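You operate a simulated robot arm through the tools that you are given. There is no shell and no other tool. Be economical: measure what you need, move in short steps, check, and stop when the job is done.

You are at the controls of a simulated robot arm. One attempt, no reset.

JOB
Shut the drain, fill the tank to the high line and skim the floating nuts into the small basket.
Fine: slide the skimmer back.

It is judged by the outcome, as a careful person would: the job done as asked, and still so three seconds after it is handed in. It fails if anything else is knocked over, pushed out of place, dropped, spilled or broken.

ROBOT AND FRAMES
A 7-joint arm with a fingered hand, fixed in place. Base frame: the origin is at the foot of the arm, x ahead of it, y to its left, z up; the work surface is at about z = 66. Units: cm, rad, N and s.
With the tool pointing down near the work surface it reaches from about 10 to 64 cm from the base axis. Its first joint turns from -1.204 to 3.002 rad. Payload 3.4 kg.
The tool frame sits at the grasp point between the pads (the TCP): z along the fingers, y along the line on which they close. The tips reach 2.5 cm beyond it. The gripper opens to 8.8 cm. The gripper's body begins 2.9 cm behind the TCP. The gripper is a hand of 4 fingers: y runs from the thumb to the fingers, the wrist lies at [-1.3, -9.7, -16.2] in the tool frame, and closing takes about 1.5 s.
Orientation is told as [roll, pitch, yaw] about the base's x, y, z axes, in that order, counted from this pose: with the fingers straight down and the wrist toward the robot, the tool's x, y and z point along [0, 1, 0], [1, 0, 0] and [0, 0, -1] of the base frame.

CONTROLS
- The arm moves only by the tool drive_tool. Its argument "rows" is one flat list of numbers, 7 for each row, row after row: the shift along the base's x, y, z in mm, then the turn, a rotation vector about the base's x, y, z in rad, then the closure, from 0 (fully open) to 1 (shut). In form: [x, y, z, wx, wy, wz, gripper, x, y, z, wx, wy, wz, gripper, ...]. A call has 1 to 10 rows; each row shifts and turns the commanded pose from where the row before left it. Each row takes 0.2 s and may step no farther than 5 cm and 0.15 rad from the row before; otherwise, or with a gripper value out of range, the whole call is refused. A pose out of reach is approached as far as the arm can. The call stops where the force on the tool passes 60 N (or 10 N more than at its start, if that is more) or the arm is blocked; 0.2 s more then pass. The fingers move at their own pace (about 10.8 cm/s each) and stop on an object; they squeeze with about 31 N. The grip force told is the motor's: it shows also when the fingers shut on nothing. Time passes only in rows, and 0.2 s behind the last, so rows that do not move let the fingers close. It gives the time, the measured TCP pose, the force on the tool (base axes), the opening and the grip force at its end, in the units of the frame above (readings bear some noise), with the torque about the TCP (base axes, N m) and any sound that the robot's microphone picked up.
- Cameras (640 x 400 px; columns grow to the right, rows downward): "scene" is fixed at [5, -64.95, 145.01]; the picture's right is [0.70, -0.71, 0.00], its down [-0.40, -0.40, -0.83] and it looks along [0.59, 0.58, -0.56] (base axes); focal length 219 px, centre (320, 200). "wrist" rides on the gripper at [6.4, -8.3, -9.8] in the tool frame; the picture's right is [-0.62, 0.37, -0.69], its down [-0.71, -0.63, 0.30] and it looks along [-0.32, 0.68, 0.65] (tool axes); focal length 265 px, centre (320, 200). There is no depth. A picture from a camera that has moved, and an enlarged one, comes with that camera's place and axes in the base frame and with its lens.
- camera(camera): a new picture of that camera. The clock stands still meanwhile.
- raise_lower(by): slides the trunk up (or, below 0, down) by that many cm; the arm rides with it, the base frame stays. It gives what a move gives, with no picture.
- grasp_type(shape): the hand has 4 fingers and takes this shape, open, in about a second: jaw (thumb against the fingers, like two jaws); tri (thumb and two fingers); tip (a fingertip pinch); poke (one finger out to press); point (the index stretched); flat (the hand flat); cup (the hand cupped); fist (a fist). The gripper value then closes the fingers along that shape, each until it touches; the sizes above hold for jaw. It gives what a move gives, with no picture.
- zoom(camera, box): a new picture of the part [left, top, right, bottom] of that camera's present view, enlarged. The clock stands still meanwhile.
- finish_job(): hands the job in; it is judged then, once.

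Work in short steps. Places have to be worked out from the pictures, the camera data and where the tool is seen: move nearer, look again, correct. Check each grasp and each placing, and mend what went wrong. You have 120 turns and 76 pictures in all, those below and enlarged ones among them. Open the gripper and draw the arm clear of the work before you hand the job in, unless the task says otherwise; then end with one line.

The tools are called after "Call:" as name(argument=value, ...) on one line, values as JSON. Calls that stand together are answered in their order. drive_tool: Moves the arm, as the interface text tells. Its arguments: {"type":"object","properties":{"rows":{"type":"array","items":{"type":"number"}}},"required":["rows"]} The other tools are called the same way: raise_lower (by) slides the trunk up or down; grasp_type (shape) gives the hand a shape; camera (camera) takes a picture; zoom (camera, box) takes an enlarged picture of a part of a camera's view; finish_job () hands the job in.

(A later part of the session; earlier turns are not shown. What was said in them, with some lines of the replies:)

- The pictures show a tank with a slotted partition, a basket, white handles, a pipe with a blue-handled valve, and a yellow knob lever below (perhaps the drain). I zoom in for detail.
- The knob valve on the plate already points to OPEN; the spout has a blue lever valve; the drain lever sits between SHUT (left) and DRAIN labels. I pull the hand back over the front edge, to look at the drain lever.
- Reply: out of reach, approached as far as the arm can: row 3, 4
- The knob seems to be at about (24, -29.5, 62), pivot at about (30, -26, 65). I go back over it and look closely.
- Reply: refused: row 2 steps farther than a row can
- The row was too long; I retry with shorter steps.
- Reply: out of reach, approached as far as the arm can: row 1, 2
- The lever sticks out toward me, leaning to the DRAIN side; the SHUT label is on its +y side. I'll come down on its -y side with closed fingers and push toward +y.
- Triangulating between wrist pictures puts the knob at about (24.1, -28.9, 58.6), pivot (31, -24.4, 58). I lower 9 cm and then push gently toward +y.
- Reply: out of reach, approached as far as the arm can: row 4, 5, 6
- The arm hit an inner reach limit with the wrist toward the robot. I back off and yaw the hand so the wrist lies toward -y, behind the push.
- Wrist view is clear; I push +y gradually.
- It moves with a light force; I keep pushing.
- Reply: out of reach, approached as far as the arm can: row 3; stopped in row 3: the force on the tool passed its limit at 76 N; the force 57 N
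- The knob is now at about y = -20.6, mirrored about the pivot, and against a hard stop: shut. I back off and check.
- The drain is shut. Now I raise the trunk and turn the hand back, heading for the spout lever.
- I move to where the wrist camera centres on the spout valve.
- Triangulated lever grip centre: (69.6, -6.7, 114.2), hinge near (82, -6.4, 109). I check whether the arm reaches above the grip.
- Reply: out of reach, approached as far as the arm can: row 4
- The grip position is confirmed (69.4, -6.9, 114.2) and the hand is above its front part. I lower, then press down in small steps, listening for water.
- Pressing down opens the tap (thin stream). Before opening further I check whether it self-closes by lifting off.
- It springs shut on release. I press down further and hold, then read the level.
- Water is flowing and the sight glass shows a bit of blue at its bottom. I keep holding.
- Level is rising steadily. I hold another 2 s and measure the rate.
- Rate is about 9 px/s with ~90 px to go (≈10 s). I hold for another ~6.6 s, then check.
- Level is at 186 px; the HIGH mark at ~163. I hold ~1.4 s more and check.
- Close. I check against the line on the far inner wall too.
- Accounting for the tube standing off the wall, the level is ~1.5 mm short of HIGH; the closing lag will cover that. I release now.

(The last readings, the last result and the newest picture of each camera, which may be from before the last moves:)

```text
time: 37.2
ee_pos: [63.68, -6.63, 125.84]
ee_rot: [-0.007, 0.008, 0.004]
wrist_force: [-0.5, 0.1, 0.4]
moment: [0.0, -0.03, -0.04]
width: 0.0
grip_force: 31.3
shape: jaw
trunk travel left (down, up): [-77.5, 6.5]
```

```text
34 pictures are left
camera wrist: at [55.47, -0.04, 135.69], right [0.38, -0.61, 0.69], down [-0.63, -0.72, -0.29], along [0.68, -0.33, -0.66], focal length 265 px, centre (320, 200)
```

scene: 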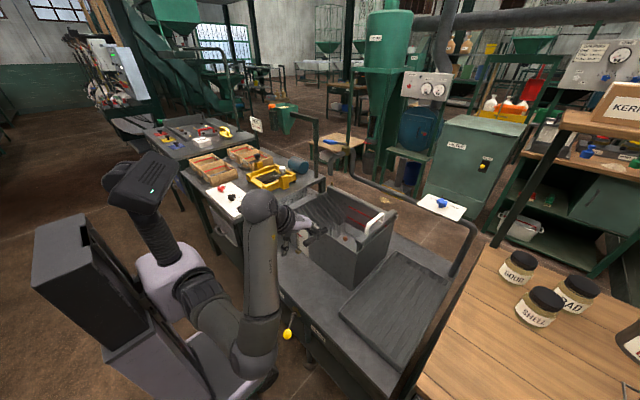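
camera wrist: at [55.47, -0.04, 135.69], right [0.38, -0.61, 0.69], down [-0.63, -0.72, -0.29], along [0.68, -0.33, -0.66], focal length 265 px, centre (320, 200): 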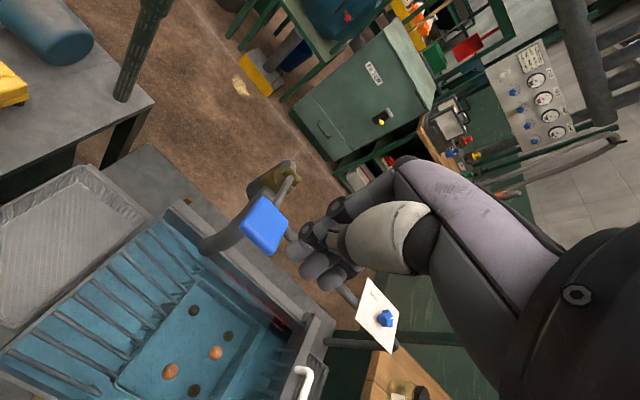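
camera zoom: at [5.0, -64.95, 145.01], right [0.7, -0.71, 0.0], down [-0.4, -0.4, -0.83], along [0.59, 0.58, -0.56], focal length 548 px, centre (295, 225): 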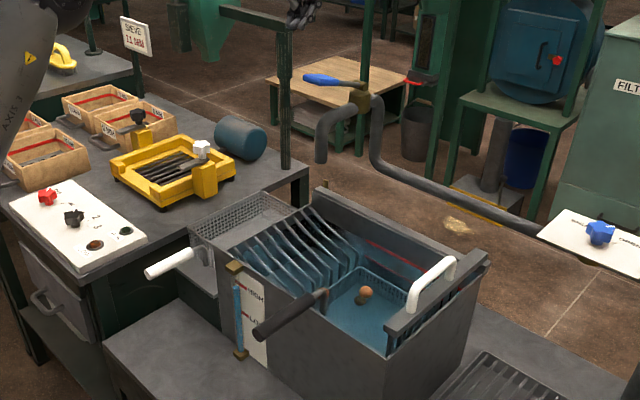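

The level now sits at the HIGH mark within about a millimetre and the tap is closed; two nuts float, three sank. I move over to look at the skimmer handle.

Call:
drive_tool(rows=[-30, -30, 0, 0, 0, 0, 1, -30, -40, 0, 0, 0, 0, 1, -30, -40, 0, 0, 0, 0, 1, -30, -40, 0, 0, 0, 0, 1, -20, -45, 0, 0, 0, 0, 1, -10, -40, -20, 0, 0, 0, 0, 0, -10, -40, 0, 0, 0, 0, 0, 0, -40, 0, 0, 0, 0, 0, 0, -40, 0, 0, 0, 0])

Call:
camera(camera="wrist")

```text
time: 39.2
ee_pos: [48.99, -31.54, 111.65]
ee_rot: [-0.006, 0.009, 0.004]
wrist_force: [0.2, -0.3, 0.1]
moment: [0.0, 0.05, -0.04]
width: 8.77
grip_force: 0.1
shape: jaw
trunk travel left (down, up): [-77.5, 6.5]
```

```text
33 pictures are left
camera wrist: at [40.63, -25.08, 121.51], right [0.38, -0.61, 0.69], down [-0.63, -0.72, -0.29], along [0.68, -0.33, -0.66], focal length 265 px, centre (320, 200)
```

wrist: 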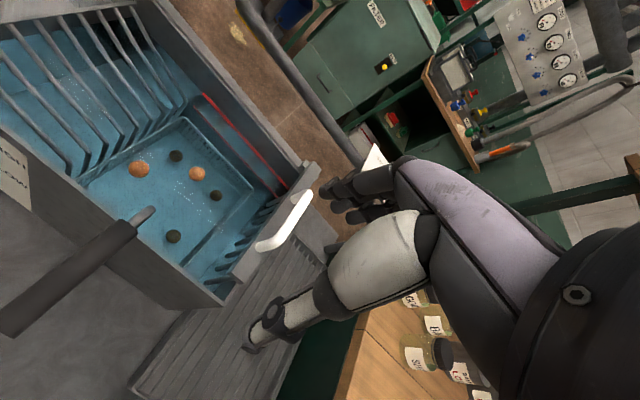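

I zoom on the handle to pick the features precisely.

Call:
zoom(camera="wrist", box=[90, 90, 350, 310])

```text
1.82 times, centred on (220, 200) of wrist
camera zoom: at [40.63, -25.08, 121.51], right [0.38, -0.61, 0.69], down [-0.63, -0.72, -0.29], along [0.68, -0.33, -0.66], focal length 483 px, centre (502, 200)
```

zoom: 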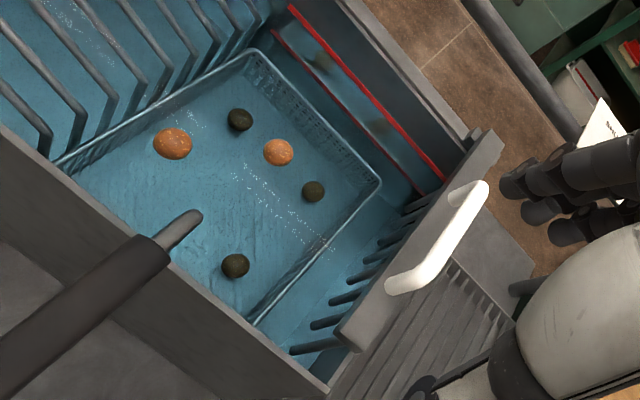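

Closest-approach of rays puts the handle bar along x from (56,-35.3) to (66,-35.6), z≈95.5. I yaw the hand by -90° so the fingers close along y, with the wrist on the tank side.

Call:
drive_tool(rows=[0, 0, 0, 0, 0, -0.145, 0, 0, 0, 0, 0, 0, -0.145, 0, 0, 0, 0, 0, 0, -0.145, 0, 0, 0, 0, 0, 0, -0.145, 0, 0, 0, 0, 0, 0, -0.145, 0, 0, 0, 0, 0, 0, -0.145, 0, 0, 0, 0, 0, 0, -0.145, 0, 0, 0, 0, 0, 0, -0.145, 0, 0, 0, 0, 0, 0, -0.145, 0, 0, 0, 0, 0, 0, -0.145, 0])

Call:
drive_tool(rows=[35, -15, 0, 0, 0, -0.12, 0, 35, -15, -10, 0, 0, 0, 0, 30, -10, -10, 0, 0, 0, 0])

Call:
camera(camera="wrist")

Call:
zoom(camera="scene", box=[280, 120, 440, 270])

```text
time: 41.4
ee_pos: [48.79, -32.14, 111.68]
ee_rot: [0.012, 0.046, -1.468]
wrist_force: [0.3, -0.1, 0.9]
moment: [0.03, -0.04, 0.04]
width: 8.77
grip_force: 0.0
shape: jaw
trunk travel left (down, up): [-77.5, 6.5]
```

```text
time: 42.2
ee_pos: [58.93, -35.6, 109.43]
ee_rot: [-0.009, 0.007, -1.567]
wrist_force: [0.1, 0.6, 1.1]
moment: [0.0, 0.03, 0.01]
width: 8.8
grip_force: 0.2
shape: jaw
trunk travel left (down, up): [-77.5, 6.5]
```

```text
31 pictures are left
camera wrist: at [65.36, -27.24, 119.44], right [-0.61, -0.38, 0.7], down [-0.72, 0.63, -0.29], along [-0.33, -0.68, -0.66], focal length 265 px, centre (320, 200)
```

wrist: 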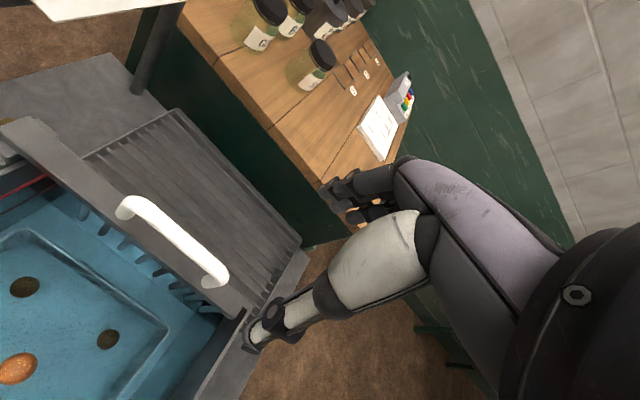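

```text
2.67 times, centred on (360, 195) of scene
camera zoom: at [5.0, -64.95, 145.01], right [0.7, -0.71, 0.0], down [-0.4, -0.4, -0.83], along [0.59, 0.58, -0.56], focal length 584 px, centre (213, 213)
```

zoom: 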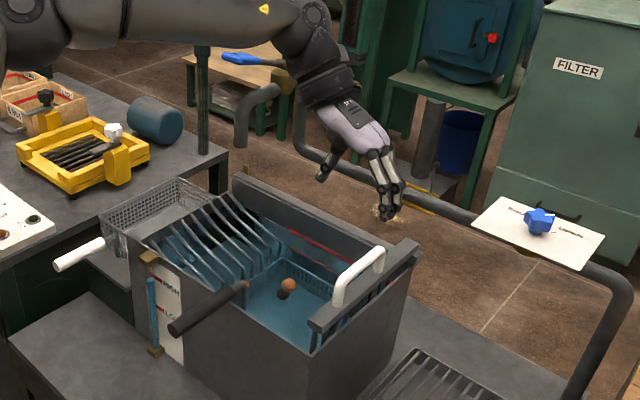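

Handle from this view: x 58–67, y≈-35.4, z≈95.5. I descend over it at x≈60.5 and close.

Call:
drive_tool(rows=[10, 0, -30, 0, 0, 0, 0, 5, 2, -40, 0, 0, 0, 0, 0, 0, -40, 0, 0, 0, 0, 0, 0, -22, 0, 0, 0, 0, 0, 0, 0, 0, 0, 0, 0])

Call:
camera(camera="wrist")

Call:
zoom(camera="scene", box=[300, 140, 430, 260])

```text
time: 43.4
ee_pos: [60.56, -35.18, 96.44]
ee_rot: [-0.007, 0.008, -1.567]
wrist_force: [1.4, -0.1, 0.4]
moment: [-0.01, 0.04, 0.02]
width: 8.78
grip_force: 0.1
shape: jaw
trunk travel left (down, up): [-77.5, 6.5]
```

```text
29 pictures are left
camera wrist: at [67.05, -26.85, 106.32], right [-0.61, -0.38, 0.69], down [-0.72, 0.63, -0.29], along [-0.33, -0.68, -0.66], focal length 265 px, centre (320, 200)
```

wrist: 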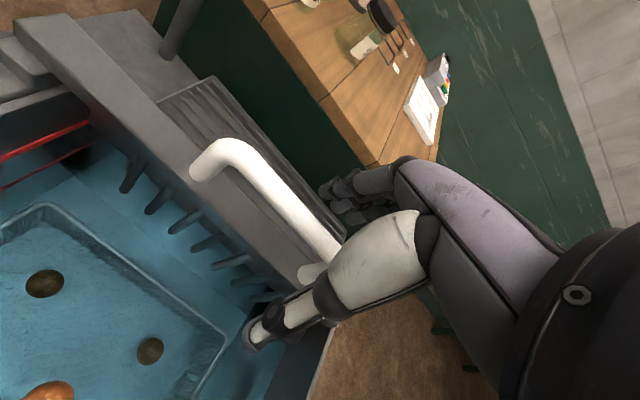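

```text
3.33 times, centred on (365, 200) of scene
camera zoom: at [5.0, -64.95, 145.01], right [0.7, -0.71, 0.0], down [-0.4, -0.4, -0.83], along [0.59, 0.58, -0.56], focal length 731 px, centre (170, 200)
```

zoom: 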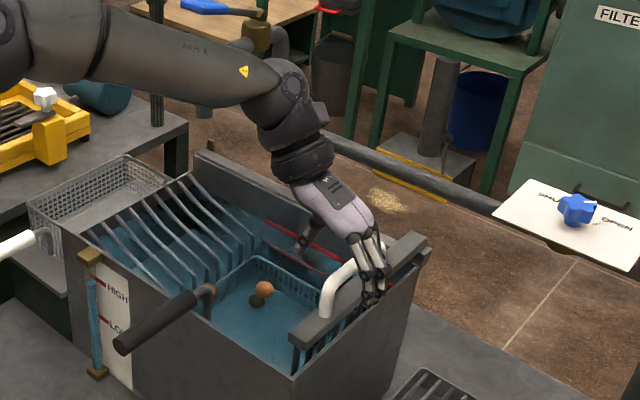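

The bar lies between thumb and fingers. I close the grip.

Call:
drive_tool(rows=[0, 0, 0, 0, 0, 0, 1, 0, 0, 0, 0, 0, 0, 1, 0, 0, 0, 0, 0, 0, 1, 0, 0, 0, 0, 0, 0, 1, 0, 0, 0, 0, 0, 0, 1, 0, 0, 0, 0, 0, 0, 1])

Call:
zoom(camera="scene", box=[300, 140, 430, 260])

```text
time: 44.8
ee_pos: [60.53, -35.24, 96.14]
ee_rot: [-0.012, 0.01, -1.567]
wrist_force: [-3.2, 3.7, -11.8]
moment: [0.09, 0.04, 0.09]
width: 0.67
grip_force: 30.7
shape: jaw
trunk travel left (down, up): [-77.5, 6.5]
```

```text
3.33 times, centred on (365, 200) of scene
camera zoom: at [5.0, -64.95, 145.01], right [0.7, -0.71, 0.0], down [-0.4, -0.4, -0.83], along [0.59, 0.58, -0.56], focal length 731 px, centre (170, 200)
```

zoom: 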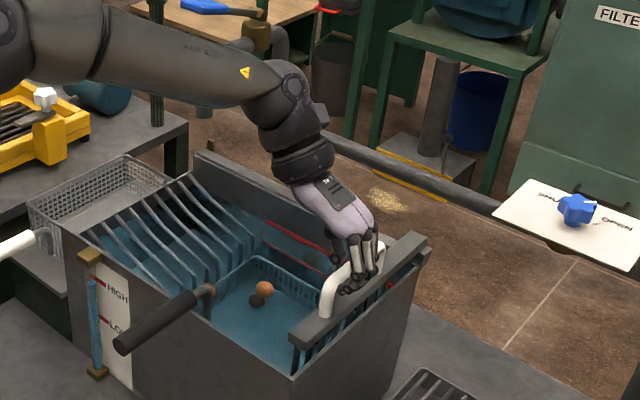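

Gripped around the bar. I slide slowly in +y (5 cm/s) and watch the force.

Call:
drive_tool(rows=[0, 4, -3, 0, 0, 0, 1, 0, 8, 0, 0, 0, 0, 1, 0, 8, 0, 0, 0, 0, 1, 0, 10, 0, 0, 0, 0, 1, 0, 10, 0, 0, 0, 0, 1, 0, 10, 0, 0, 0, 0, 1, 0, 10, 0, 0, 0, 0, 1])

Call:
zoom(camera="scene", box=[280, 140, 420, 260])

```text
time: 46.4
ee_pos: [60.59, -29.19, 95.98]
ee_rot: [-0.008, 0.007, -1.565]
wrist_force: [4.3, 0.3, 0.6]
moment: [-0.06, -0.1, 0.13]
width: 0.66
grip_force: 30.9
shape: jaw
trunk travel left (down, up): [-77.5, 6.5]
```

```text
3.33 times, centred on (350, 200) of scene
camera zoom: at [5.0, -64.95, 145.01], right [0.7, -0.71, 0.0], down [-0.4, -0.4, -0.83], along [0.59, 0.58, -0.56], focal length 731 px, centre (220, 200)
```

zoom: 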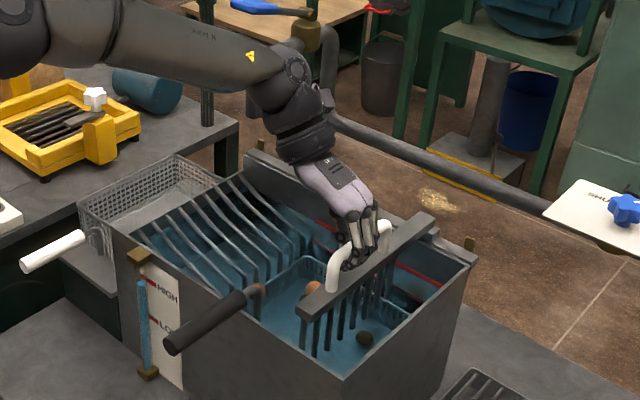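

Sliding freely. Next 5 cm, watching clearance at the inner basket's dark handle.

Call:
drive_tool(rows=[0, 10, 0, 0, 0, 0, 1, 0, 10, 0, 0, 0, 0, 1, 0, 10, 0, 0, 0, 0, 1, 0, 10, 0, 0, 0, 0, 1, 0, 10, 0, 0, 0, 0, 1])

Call:
zoom(camera="scene", box=[280, 160, 400, 260])

```text
time: 47.6
ee_pos: [60.49, -24.14, 96.04]
ee_rot: [-0.008, 0.01, -1.569]
wrist_force: [3.2, -1.2, -2.1]
moment: [0.0, -0.1, 0.15]
width: 0.67
grip_force: 31.3
shape: jaw
trunk travel left (down, up): [-77.5, 6.5]
```

```text
4.00 times, centred on (340, 210) of scene
camera zoom: at [5.0, -64.95, 145.01], right [0.7, -0.71, 0.0], down [-0.4, -0.4, -0.83], along [0.59, 0.58, -0.56], focal length 877 px, centre (240, 160)
```

zoom: 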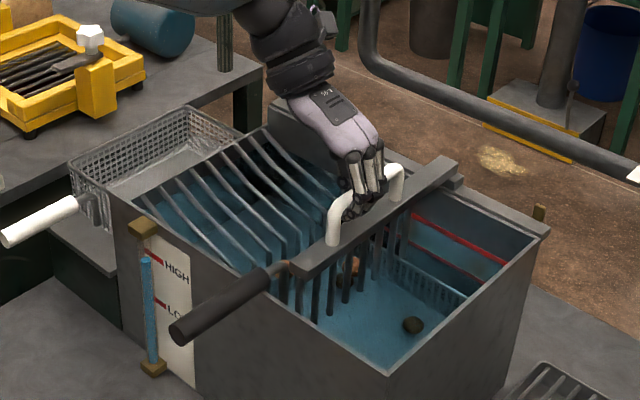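

The bar is about to pass the hook; I advance 2 cm in 5 mm rows.

Call:
drive_tool(rows=[0, 5, 0, 0, 0, 0, 1, 0, 5, 0, 0, 0, 0, 1, 0, 5, 0, 0, 0, 0, 1, 0, 5, 0, 0, 0, 0, 1])

Call:
zoom(camera="scene", box=[300, 200, 380, 250])

```text
time: 48.6
ee_pos: [60.53, -22.15, 96.05]
ee_rot: [-0.008, 0.009, -1.567]
wrist_force: [1.6, -0.6, -4.6]
moment: [0.02, -0.08, 0.08]
width: 0.68
grip_force: 31.6
shape: jaw
trunk travel left (down, up): [-77.5, 6.5]
```

```text
8.00 times, centred on (340, 225) of scene
camera zoom: at [5.0, -64.95, 145.01], right [0.7, -0.71, 0.0], down [-0.4, -0.4, -0.83], along [0.59, 0.58, -0.56], focal length 1754 px, centre (160, 0)
```

zoom: 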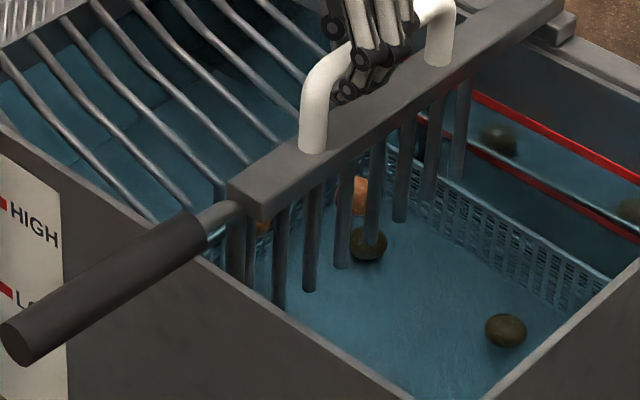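

Force stays small; the bar passes. I continue in 3 cm.

Call:
drive_tool(rows=[0, 6, 0, 0, 0, 0, 1, 0, 6, 0, 0, 0, 0, 1, 0, 6, 0, 0, 0, 0, 1, 0, 6, 0, 0, 0, 0, 1, 0, 6, 0, 0, 0, 0, 1, 0, 6, 0, 0, 0, 0, 1])

Call:
zoom(camera="scene", box=[270, 160, 390, 250])

```text
time: 50.0
ee_pos: [60.62, -18.68, 95.97]
ee_rot: [-0.009, 0.01, -1.567]
wrist_force: [-3.4, -1.2, -9.7]
moment: [0.11, 0.0, 0.03]
width: 0.66
grip_force: 31.1
shape: jaw
trunk travel left (down, up): [-77.5, 6.5]
```

```text
4.44 times, centred on (330, 205) of scene
camera zoom: at [5.0, -64.95, 145.01], right [0.7, -0.71, 0.0], down [-0.4, -0.4, -0.83], along [0.59, 0.58, -0.56], focal length 974 px, centre (276, 178)
```

zoom: 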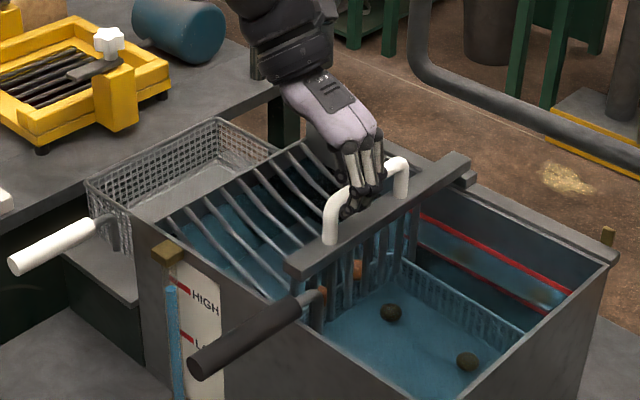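

Past the hook. I continue with a 2 mm lowering to relieve the vertical force.

Call:
drive_tool(rows=[0, 8, -2, 0, 0, 0, 1, 0, 8, 0, 0, 0, 0, 1, 0, 8, 0, 0, 0, 0, 1, 0, 8, 0, 0, 0, 0, 1, 0, 8, 0, 0, 0, 0, 1, 0, 8, 0, 0, 0, 0, 1])

Call:
zoom(camera="scene", box=[260, 120, 400, 250])

```text
time: 51.4
ee_pos: [60.62, -13.86, 95.84]
ee_rot: [-0.007, 0.008, -1.566]
wrist_force: [1.9, -1.1, 0.1]
moment: [-0.04, -0.06, 0.08]
width: 0.64
grip_force: 31.4
shape: jaw
trunk travel left (down, up): [-77.5, 6.5]
```

```text
3.08 times, centred on (330, 185) of scene
camera zoom: at [5.0, -64.95, 145.01], right [0.7, -0.71, 0.0], down [-0.4, -0.4, -0.83], along [0.59, 0.58, -0.56], focal length 674 px, centre (289, 246)
```

zoom: 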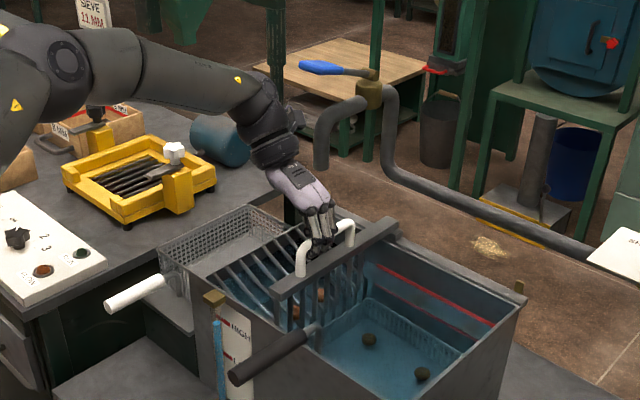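

Clear of the spout so far. Continue 5 cm.

Call:
drive_tool(rows=[0, 8, 0, 0, 0, 0, 1, 0, 8, 0, 0, 0, 0, 1, 0, 8, 0, 0, 0, 0, 1, 0, 8, 0, 0, 0, 0, 1, 0, 8, 0, 0, 0, 0, 1, 0, 8, 0, 0, 0, 0, 1])

Call:
zoom(camera="scene", box=[260, 140, 380, 240])

```text
time: 52.8
ee_pos: [60.62, -8.76, 95.7]
ee_rot: [-0.009, 0.008, -1.567]
wrist_force: [-2.0, -0.4, -0.8]
moment: [-0.04, -0.04, 0.07]
width: 0.66
grip_force: 31.0
shape: jaw
trunk travel left (down, up): [-77.5, 6.5]
```

```text
4.00 times, centred on (320, 190) of scene
camera zoom: at [5.0, -64.95, 145.01], right [0.7, -0.71, 0.0], down [-0.4, -0.4, -0.83], along [0.59, 0.58, -0.56], focal length 877 px, centre (320, 240)
```

zoom: 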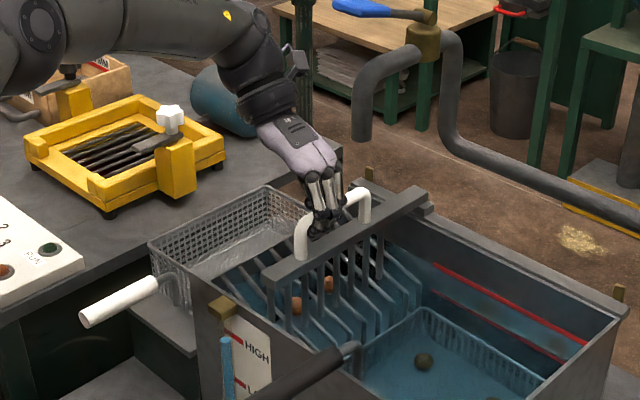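

Both nuts are riding up ahead of the teeth. Continue toward the basket edge.

Call:
drive_tool(rows=[0, 8, 0, 0, 0, 0, 1, 0, 8, 0, 0, 0, 0, 1, 0, 8, 0, 0, 0, 0, 1, 0, 8, 0, 0, 0, 0, 1, 0, 8, 0, 0, 0, 0, 1, 0, 8, 0, 0, 0, 0, 1])

Call:
zoom(camera="scene", box=[260, 140, 380, 240])

```text
time: 54.2
ee_pos: [60.54, -4.1, 95.69]
ee_rot: [-0.007, 0.009, -1.567]
wrist_force: [2.2, -0.8, -3.6]
moment: [0.01, -0.08, 0.11]
width: 0.67
grip_force: 30.5
shape: jaw
trunk travel left (down, up): [-77.5, 6.5]
```

```text
4.00 times, centred on (320, 190) of scene
camera zoom: at [5.0, -64.95, 145.01], right [0.7, -0.71, 0.0], down [-0.4, -0.4, -0.83], along [0.59, 0.58, -0.56], focal length 877 px, centre (320, 240)
```

zoom: 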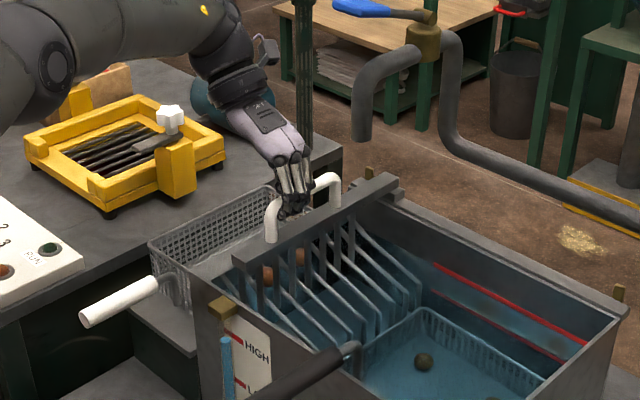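

Nuts near the lip. I continue slowly until they go over or it stops.

Call:
drive_tool(rows=[0, 6, 0, 0, 0, 0, 1, 0, 6, 0, 0, 0, 0, 1, 0, 6, 0, 0, 0, 0, 1, 0, 6, 0, 0, 0, 0, 1])

Call:
zoom(camera="scene", box=[260, 150, 350, 225])

Call:
camera(camera="wrist")

```text
time: 55.2
ee_pos: [60.61, -1.64, 95.82]
ee_rot: [-0.008, 0.011, -1.567]
wrist_force: [4.6, 0.6, -3.7]
moment: [0.03, -0.12, 0.15]
width: 0.67
grip_force: 31.3
shape: jaw
trunk travel left (down, up): [-77.5, 6.5]
```

```text
5.33 times, centred on (305, 188) of scene
camera zoom: at [5.0, -64.95, 145.01], right [0.7, -0.71, 0.0], down [-0.4, -0.4, -0.83], along [0.59, 0.58, -0.56], focal length 1169 px, centre (400, 267)
```

zoom: 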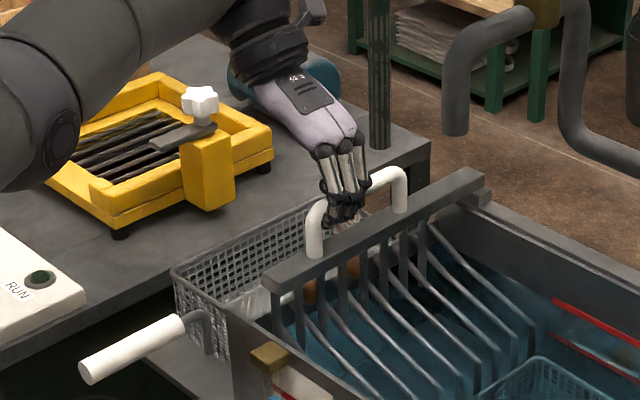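

```text
18 pictures are left
camera wrist: at [67.02, 6.7, 105.73], right [-0.61, -0.38, 0.69], down [-0.72, 0.63, -0.29], along [-0.33, -0.68, -0.66], focal length 265 px, centre (320, 200)
```

wrist: 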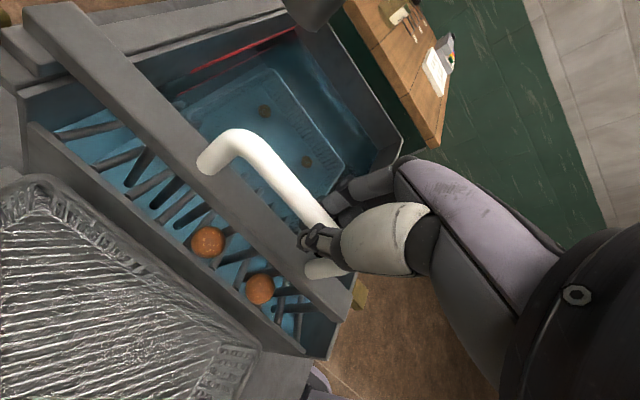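

The wrist view shows both nuts ahead of the teeth, ~2 cm from the basket lip. I push 2.5 cm more.

Call:
drive_tool(rows=[0, 5, 0, 0, 0, 0, 1, 0, 5, 0, 0, 0, 0, 1, 0, 5, 0, 0, 0, 0, 1, 0, 5, 0, 0, 0, 0, 1, 0, 5, 0, 0, 0, 0, 1])

Call:
camera(camera="wrist")

```text
time: 56.4
ee_pos: [60.28, 0.02, 95.86]
ee_rot: [-0.01, 0.01, -1.566]
wrist_force: [25.3, 1.2, -9.6]
moment: [0.13, -0.34, 0.52]
width: 0.62
grip_force: 30.9
shape: jaw
out of reach, approached as far as the arm can: row 1, 2, 4
trunk travel left (down, up): [-77.5, 6.5]
```

```text
17 pictures are left
camera wrist: at [66.79, 8.38, 105.74], right [-0.61, -0.38, 0.7], down [-0.72, 0.63, -0.29], along [-0.33, -0.68, -0.66], focal length 265 px, centre (320, 200)
```

wrist: 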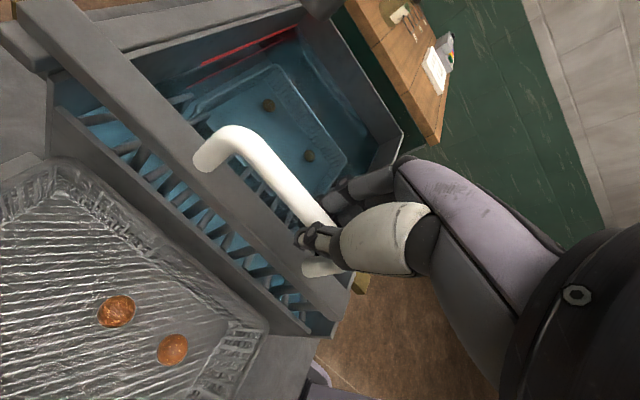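

Both floating nuts are in the small basket. Now I slide the skimmer back along -y.

Call:
drive_tool(rows=[2, -8, 0, 0, 0, 0, 1, 0, -10, 0, 0, 0, 0, 1, 0, -10, 0, 0, 0, 0, 1, 0, -10, 0, 0, 0, 0, 1, 0, -10, 0, 0, 0, 0, 1, 0, -10, 0, 0, 0, 0, 1, 0, -10, 0, 0, 0, 0, 1])

Call:
zoom(camera="scene", box=[260, 130, 400, 250])

```text
time: 58.0
ee_pos: [60.35, -7.01, 95.85]
ee_rot: [-0.011, 0.007, -1.569]
wrist_force: [20.7, 0.9, -6.8]
moment: [0.06, -0.27, 0.44]
width: 0.64
grip_force: 31.0
shape: jaw
trunk travel left (down, up): [-77.5, 6.5]
```

```text
3.33 times, centred on (330, 190) of scene
camera zoom: at [5.0, -64.95, 145.01], right [0.7, -0.71, 0.0], down [-0.4, -0.4, -0.83], along [0.59, 0.58, -0.56], focal length 731 px, centre (287, 233)
```

zoom: 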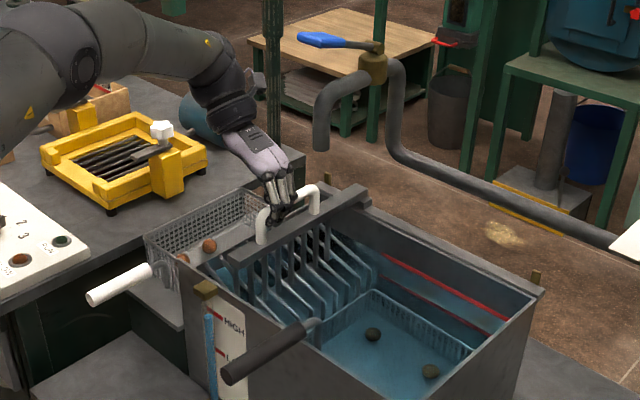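

The commanded x is slightly low (20 N side force); I correct by 3 mm and keep sliding back.

Call:
drive_tool(rows=[3, -8, 0, 0, 0, 0, 1, 0, -10, 0, 0, 0, 0, 1, 0, -10, 0, 0, 0, 0, 1, 0, -10, 0, 0, 0, 0, 1, 0, -10, 0, 0, 0, 0, 1, 0, -10, 0, 0, 0, 0, 1, 0, -10, 0, 0, 0, 0, 1, 0, -10, 0, 0, 0, 0, 1, 0, -10, 0, 0, 0, 0, 1, 0, -10, 0, 0, 0, 0, 1])

Call:
drive_tool(rows=[0, -8, 0, 0, 0, 0, 1, 0, -8, 0, 0, 0, 0, 1, 0, -8, 0, 0, 0, 0, 1, 0, -8, 0, 0, 0, 0, 1, 0, -8, 0, 0, 0, 0, 1, 0, -8, 0, 0, 0, 0, 1, 0, -8, 0, 0, 0, 0, 1, 0, -8, 0, 0, 0, 0, 1])

Call:
zoom(camera="scene", box=[260, 130, 400, 250])

```text
time: 60.2
ee_pos: [60.42, -16.68, 95.87]
ee_rot: [-0.012, 0.01, -1.568]
wrist_force: [4.4, 1.0, -21.1]
moment: [0.27, -0.1, 0.14]
width: 0.59
grip_force: 30.5
shape: jaw
trunk travel left (down, up): [-77.5, 6.5]
```

```text
time: 62.0
ee_pos: [60.61, -23.3, 95.89]
ee_rot: [-0.013, 0.013, -1.567]
wrist_force: [0.1, 0.1, -26.6]
moment: [0.34, -0.1, 0.11]
width: 0.6
grip_force: 31.1
shape: jaw
trunk travel left (down, up): [-77.5, 6.5]
```

```text
3.33 times, centred on (330, 190) of scene
camera zoom: at [5.0, -64.95, 145.01], right [0.7, -0.71, 0.0], down [-0.4, -0.4, -0.83], along [0.59, 0.58, -0.56], focal length 731 px, centre (287, 233)
```

zoom: 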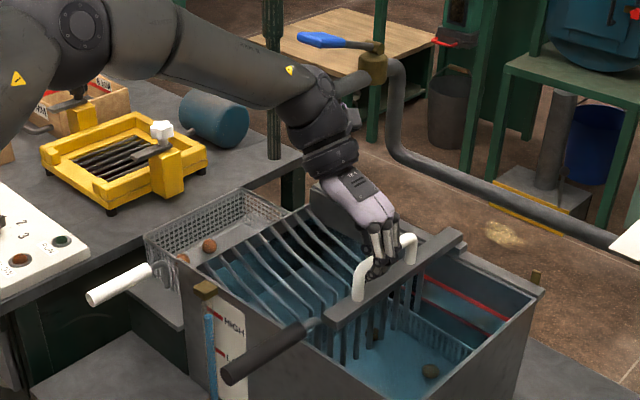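

Passing the hook again fine; vertical force -27 N, so I lower the command 4 mm and continue.

Call:
drive_tool(rows=[0, -5, -4, 0, 0, 0, 1, 0, -10, -1, 0, 0, 0, 1, 0, -10, 0, 0, 0, 0, 1, 0, -10, 0, 0, 0, 0, 1, 0, -10, 0, 0, 0, 0, 1, 0, -10, 0, 0, 0, 0, 1, 0, -10, 0, 0, 0, 0, 1, 0, -10, 0, 0, 0, 0, 1])

Call:
drive_tool(rows=[0, -8, 0, 0, 0, 0, 1, 0, -8, 0, 0, 0, 0, 1, 0, -8, 0, 0, 0, 0, 1, 0, -8, 0, 0, 0, 0, 1, 0, -5, 0, 0, 0, 0, 1])

Call:
zoom(camera="scene", box=[250, 150, 410, 270])

```text
time: 63.8
ee_pos: [60.43, -30.45, 95.68]
ee_rot: [-0.008, 0.007, -1.566]
wrist_force: [8.9, 0.3, 2.3]
moment: [-0.08, -0.06, 0.23]
width: 0.65
grip_force: 31.0
shape: jaw
trunk travel left (down, up): [-77.5, 6.5]
```

```text
time: 65.0
ee_pos: [60.57, -34.28, 95.68]
ee_rot: [-0.007, 0.006, -1.566]
wrist_force: [15.1, -2.0, 6.9]
moment: [-0.2, -0.14, 0.33]
width: 0.65
grip_force: 31.0
shape: jaw
trunk travel left (down, up): [-77.5, 6.5]
```

```text
3.33 times, centred on (330, 210) of scene
camera zoom: at [5.0, -64.95, 145.01], right [0.7, -0.71, 0.0], down [-0.4, -0.4, -0.83], along [0.59, 0.58, -0.56], focal length 731 px, centre (287, 167)
```

zoom: 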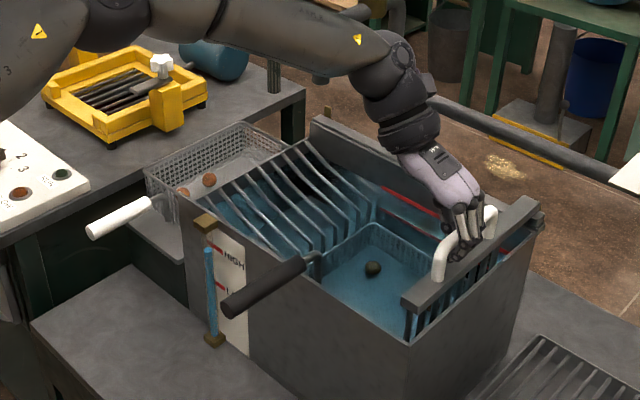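

About 1 cm short of the original place; I push the last bit.

Call:
drive_tool(rows=[2, -4, 1, 0, 0, 0, 1, 0, -4, 0, 0, 0, 0, 1, 0, -3, 0, 0, 0, 0, 1, 0, 0, 0, 0, 0, 0, 1])

```text
time: 66.0
ee_pos: [60.38, -34.88, 95.7]
ee_rot: [-0.007, 0.008, -1.566]
wrist_force: [7.9, 11.6, 1.6]
moment: [0.02, -0.1, 0.21]
width: 0.6
grip_force: 31.0
shape: jaw
trunk travel left (down, up): [-77.5, 6.5]
```

A resisting force shows it's at its end stop. I open and lift straight up.

Call:
drive_tool(rows=[0, 2, 0, 0, 0, 0, 0, 0, 0, 0, 0, 0, 0, 0, 0, 0, 0, 0, 0, 0, 0, 0, 0, 0, 0, 0, 0, 0, 0, 0, 0, 0, 0, 0, 0, 0, 0, 40, 0, 0, 0, 0, 0, 0, 45, 0, 0, 0, 0, 0, 0, 45, 0, 0, 0, 0])

Call:
camera(camera="wrist")

Call:
zoom(camera="scene", box=[280, 200, 400, 260])

```text
time: 67.8
ee_pos: [60.35, -35.01, 108.84]
ee_rot: [-0.006, 0.007, -1.568]
wrist_force: [-0.8, -0.3, 0.1]
moment: [-0.02, 0.01, 0.01]
width: 8.77
grip_force: 0.0
shape: jaw
trunk travel left (down, up): [-77.5, 6.5]
```

```text
13 pictures are left
camera wrist: at [66.75, -26.71, 118.78], right [-0.61, -0.38, 0.69], down [-0.72, 0.63, -0.29], along [-0.33, -0.68, -0.66], focal length 265 px, centre (320, 200)
```

wrist: 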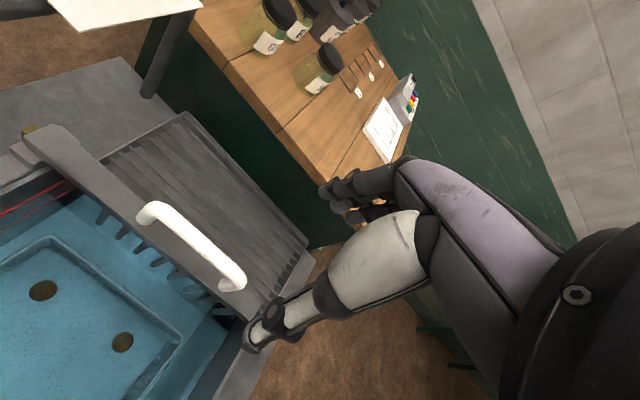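

```text
5.33 times, centred on (340, 230) of scene
camera zoom: at [5.0, -64.95, 145.01], right [0.7, -0.71, 0.0], down [-0.4, -0.4, -0.83], along [0.59, 0.58, -0.56], focal length 1169 px, centre (213, 40)
```

zoom: 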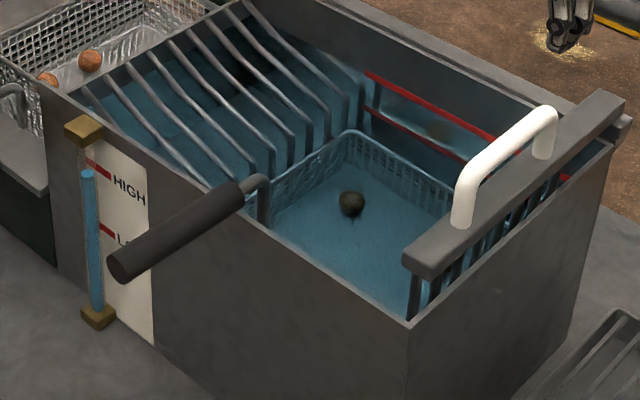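

The skimmer is exactly back and the level is at HIGH. The sinker basket's dark handle, however, has shifted ~1–2 cm toward +y during the pass; I go look closely to nudge it back.

Call:
drive_tool(rows=[-30, 25, 10, 0, 0, 0, 0, -35, 30, 0, 0, 0, 0, 0, -35, 30, 0, 0, 0, 0, 0, -35, 30, 0, 0, 0, 0, 0, -40, 20, 0, 0, 0, 0, 0, -15, 10, -20, 0, 0, 0, 0])

Call:
camera(camera="wrist")

Call:
zoom(camera="scene", box=[280, 170, 400, 260])

```text
time: 69.2
ee_pos: [41.38, -20.54, 107.75]
ee_rot: [-0.01, 0.025, -1.576]
wrist_force: [0.1, 0.3, 0.9]
moment: [0.01, 0.0, -0.01]
width: 8.8
grip_force: 0.1
shape: jaw
trunk travel left (down, up): [-77.5, 6.5]
```

```text
11 pictures are left
camera wrist: at [47.92, -12.41, 117.67], right [-0.62, -0.38, 0.69], down [-0.71, 0.64, -0.28], along [-0.33, -0.67, -0.67], focal length 265 px, centre (320, 200)
```

wrist: 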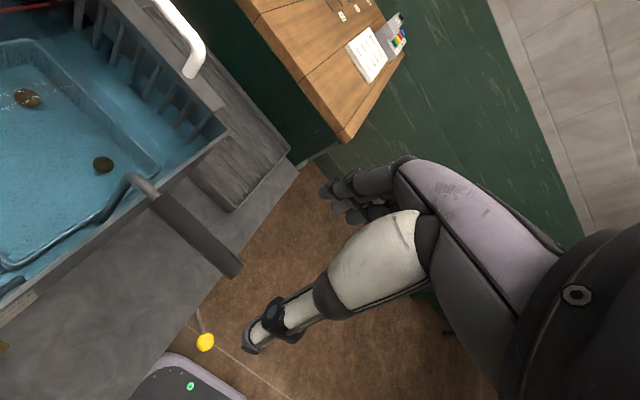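

```text
4.44 times, centred on (340, 215) of scene
camera zoom: at [5.0, -64.95, 145.01], right [0.7, -0.71, 0.0], down [-0.4, -0.4, -0.83], along [0.59, 0.58, -0.56], focal length 974 px, centre (231, 133)
```

zoom: 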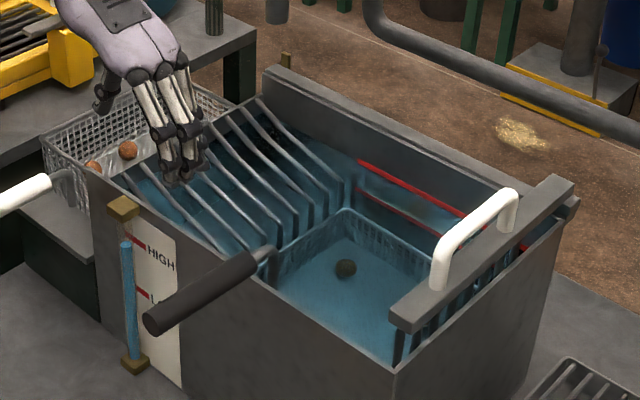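

The handle lies along x from 39 to 49 at y≈-22.9, z≈91, shifted by about 1.2 cm. I grip it and shift it back 1.2 cm without lifting.

Call:
drive_tool(rows=[22, -24, 0, 0, -0.015, 0, 0, 0, 0, -45, 0, 0, 0, 0, 0, 0, -45, 0, 0, 0, 0, 0, 0, -45, 0, 0, 0, 0, 0, 0, -27, 0, 0, 0, 0, 0, 0, 0, 0, 0, 0, 0])

Call:
camera(camera="wrist")

Call:
zoom(camera="scene", box=[280, 170, 400, 260])

```text
time: 70.6
ee_pos: [43.11, -23.27, 91.44]
ee_rot: [0.008, 0.043, -1.595]
wrist_force: [0.4, -0.3, -0.1]
moment: [0.01, -0.02, 0.02]
width: 8.78
grip_force: 0.0
shape: jaw
trunk travel left (down, up): [-77.5, 6.5]
```

```text
9 pictures are left
camera wrist: at [49.66, -15.46, 101.68], right [-0.63, -0.38, 0.67], down [-0.7, 0.66, -0.28], along [-0.34, -0.65, -0.68], focal length 265 px, centre (320, 200)
```

wrist: 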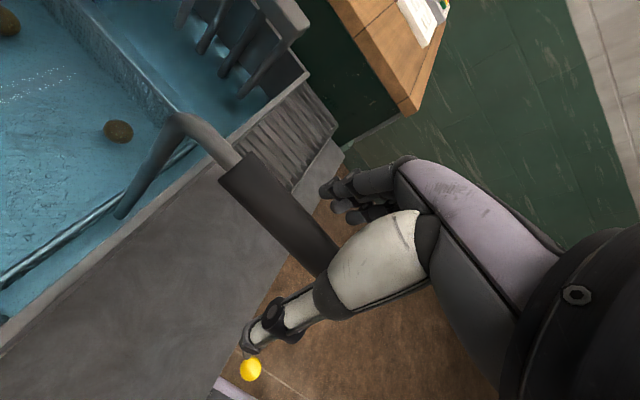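

```text
4.44 times, centred on (340, 215) of scene
camera zoom: at [5.0, -64.95, 145.01], right [0.7, -0.71, 0.0], down [-0.4, -0.4, -0.83], along [0.59, 0.58, -0.56], focal length 974 px, centre (231, 133)
```

zoom: 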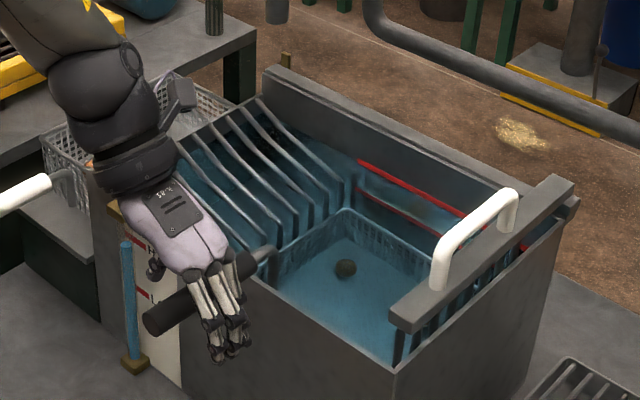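

The handle is straddled. I close gently and look at forces.

Call:
drive_tool(rows=[0, 0, 0, 0, 0, 0, 0.5, 0, 0, 0, 0, 0, 0, 0.7, 0, 0, 0, 0, 0, 0, 1, 0, 0, 0, 0, 0, 0, 1, 0, 0, 0, 0, 0, 0, 1])

```text
time: 71.8
ee_pos: [43.03, -23.26, 91.33]
ee_rot: [0.002, 0.038, -1.597]
wrist_force: [-0.3, -0.4, -1.2]
moment: [-0.03, -0.01, 0.03]
width: 1.16
grip_force: 30.9
shape: jaw
trunk travel left (down, up): [-77.5, 6.5]
```

Gripped with hardly any disturbance. I shift -y by 12 mm.

Call:
drive_tool(rows=[0, -3, 0, 0, 0, 0, 1, 0, -3, 0, 0, 0, 0, 1, 0, -3, 0, 0, 0, 0, 1, 0, -3, 0, 0, 0, 0, 1, 0, 0, 0, 0, 0, 0, 1])

Call:
zoom(camera="scene", box=[285, 205, 365, 255])

```text
time: 73.0
ee_pos: [43.41, -24.49, 91.18]
ee_rot: [0.006, 0.036, -1.59]
wrist_force: [-0.2, 0.7, -1.1]
moment: [-0.01, -0.01, 0.07]
width: 1.2
grip_force: 30.9
shape: jaw
trunk travel left (down, up): [-77.5, 6.5]
```

```text
8.00 times, centred on (325, 230) of scene
camera zoom: at [5.0, -64.95, 145.01], right [0.7, -0.71, 0.0], down [-0.4, -0.4, -0.83], along [0.59, 0.58, -0.56], focal length 1754 px, centre (280, -40)
```

zoom: 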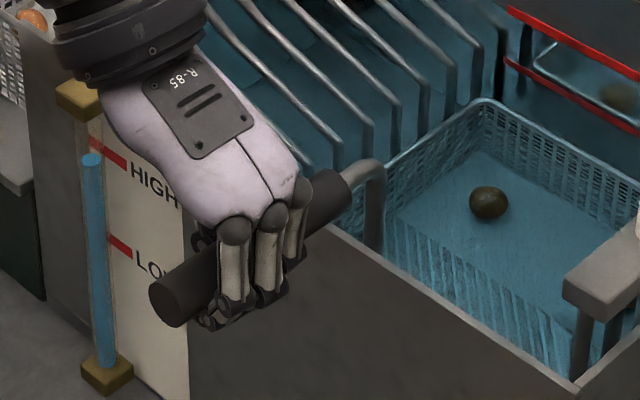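

The basket and handle now match the earlier picture. I release and lift away.

Call:
drive_tool(rows=[-3, 0, 0, 0, 0, 0, 1, 0, 0, 0, 0, 0, 0, 0.5, 0, 0, 0, 0, 0, 0, 0, 0, 0, 0, 0, 0, 0, 0, 0, 0, 0, 0, 0, 0, 0, 0, 0, 40, 0, 0, 0, 0, 0, 0, 45, 0, 0, 0, 0, 0, 0, 45, 0, 0, 0, 0, 0, 0, 45, 0, 0, 0, 0])

Call:
drive_tool(rows=[-10, -20, 40, 0, 0, 0.1, 0, -20, -20, 20, 0, 0, 0.14, 0, -20, -20, 0, 0, 0, 0.14, 0, -10, -20, 0, 0, 0, 0.14, 0])

Call:
zoom(camera="scene", box=[240, 110, 420, 270])

Call:
zoom(camera="scene", box=[287, 205, 351, 245])

Call:
camera(camera="scene")

```text
time: 74.6
ee_pos: [38.53, -24.83, 90.82]
ee_rot: [-0.21, 0.032, -1.609]
wrist_force: [-0.3, -1.2, 0.4]
moment: [-0.01, 0.0, -0.02]
width: 8.77
grip_force: 0.0
shape: jaw
trunk travel left (down, up): [-77.5, 6.5]
stopped in row 7: the arm was blocked; the commanded pose is now the measured one
```

```text
time: 75.6
ee_pos: [32.31, -32.34, 96.61]
ee_rot: [-0.174, 0.057, -1.098]
wrist_force: [0.6, 1.0, 0.3]
moment: [0.0, -0.05, -0.01]
width: 8.75
grip_force: 0.1
shape: jaw
trunk travel left (down, up): [-77.5, 6.5]
```

```text
2.50 times, centred on (330, 190) of scene
camera zoom: at [5.0, -64.95, 145.01], right [0.7, -0.71, 0.0], down [-0.4, -0.4, -0.83], along [0.59, 0.58, -0.56], focal length 548 px, centre (295, 225)
```

zoom: 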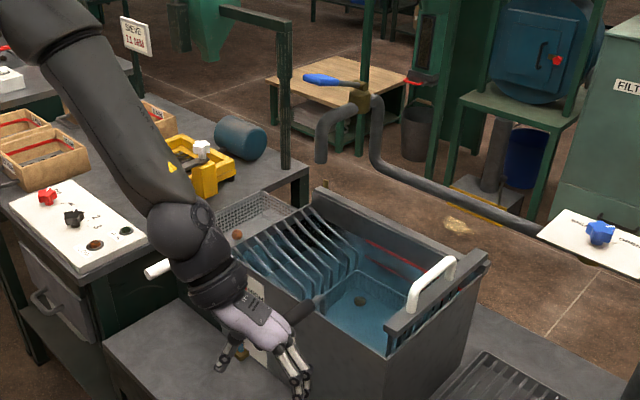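

```text
10.00 times, centred on (319, 225) of scene
camera zoom: at [5.0, -64.95, 145.01], right [0.7, -0.71, 0.0], down [-0.4, -0.4, -0.83], along [0.59, 0.58, -0.56], focal length 2192 px, centre (330, -50)
```

zoom: 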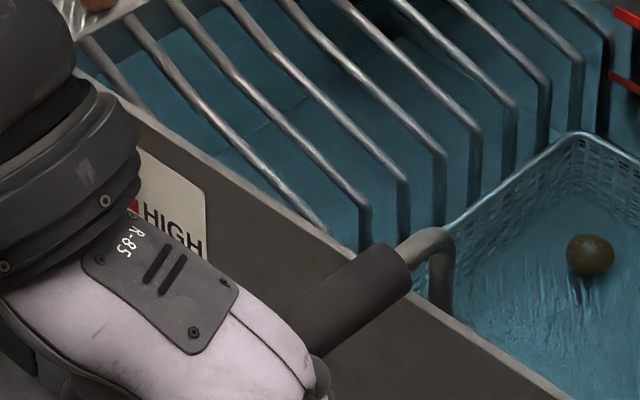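

```text
4 pictures are left
```

scene: 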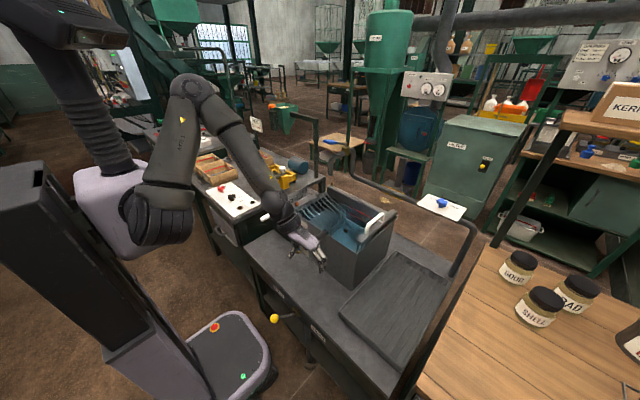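

The straight lift hit a joint limit, but the hand is now clear beside the handle. I raise the trunk and unwind the yaw while withdrawing.

Call:
raise_lower(by=6)

Call:
drive_tool(rows=[0, -20, 20, 0.05, 0, 0.13, 0, 0, -20, 30, 0.05, 0, 0.13, 0, 0, -10, 40, 0.05, 0, 0.13, 0, 0, 0, 40, 0, 0, 0.14, 0, 0, 0, 40, 0, 0, 0.14, 0, 0, 0, 40, 0, 0, 0.14, 0, 0, 0, 40, 0, 0, 0.14, 0])

Call:
zoom(camera="scene", box=[240, 130, 420, 340])

```text
time: 76.6
ee_pos: [32.28, -32.64, 102.35]
ee_rot: [-0.181, 0.057, -1.107]
wrist_force: [-0.1, -0.7, 0.0]
moment: [-0.02, -0.02, 0.02]
width: 8.78
grip_force: 0.0
shape: jaw
trunk travel left (down, up): [-83.5, 0.5]
```

```text
time: 78.2
ee_pos: [31.54, -37.51, 125.13]
ee_rot: [-0.132, 0.184, -0.203]
wrist_force: [0.1, 0.6, -1.1]
moment: [0.03, -0.03, -0.03]
width: 8.78
grip_force: 0.0
shape: jaw
out of reach, approached as far as the arm can: row 3
trunk travel left (down, up): [-83.5, 0.5]
```

```text
1.90 times, centred on (330, 235) of scene
camera zoom: at [5.0, -64.95, 145.01], right [0.7, -0.71, 0.0], down [-0.4, -0.4, -0.83], along [0.59, 0.58, -0.56], focal length 418 px, centre (301, 133)
```

zoom: 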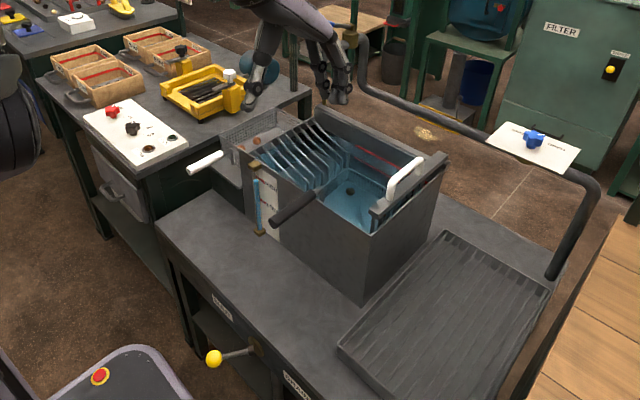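

All looks in order; one last close check of basket, gauge and handle.

Call:
zoom(camera="scene", box=[270, 185, 390, 260])

```text
5.33 times, centred on (330, 222) of scene
camera zoom: at [5.0, -64.95, 145.01], right [0.7, -0.71, 0.0], down [-0.4, -0.4, -0.83], along [0.59, 0.58, -0.56], focal length 1169 px, centre (267, 80)
```

zoom: 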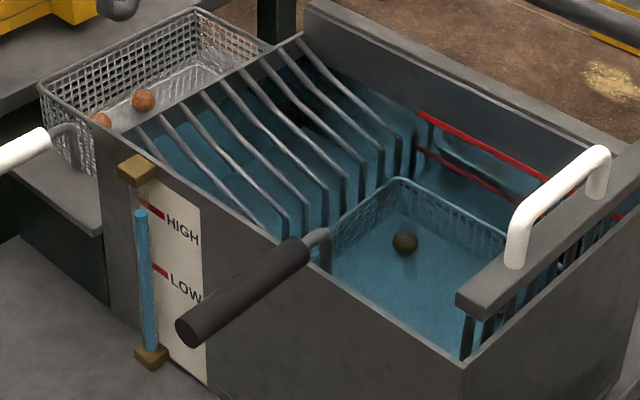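

Everything is in place: drain shut, level at HIGH, both floaters in the small basket, skimmer back, hand open and clear. I hand it in.

Call:
finish_job()

```text
The job is handed in.
```

The job is handed in: the drain is shut, the tank is filled to the high line (within about 1 mm by my reading), both floating nuts are in the small basket, and the skimmer is back at its end stop. The skimmer pass pushed the dark-handled basket in the tank about 1 cm out of place, so I moved it back to match the earlier picture.
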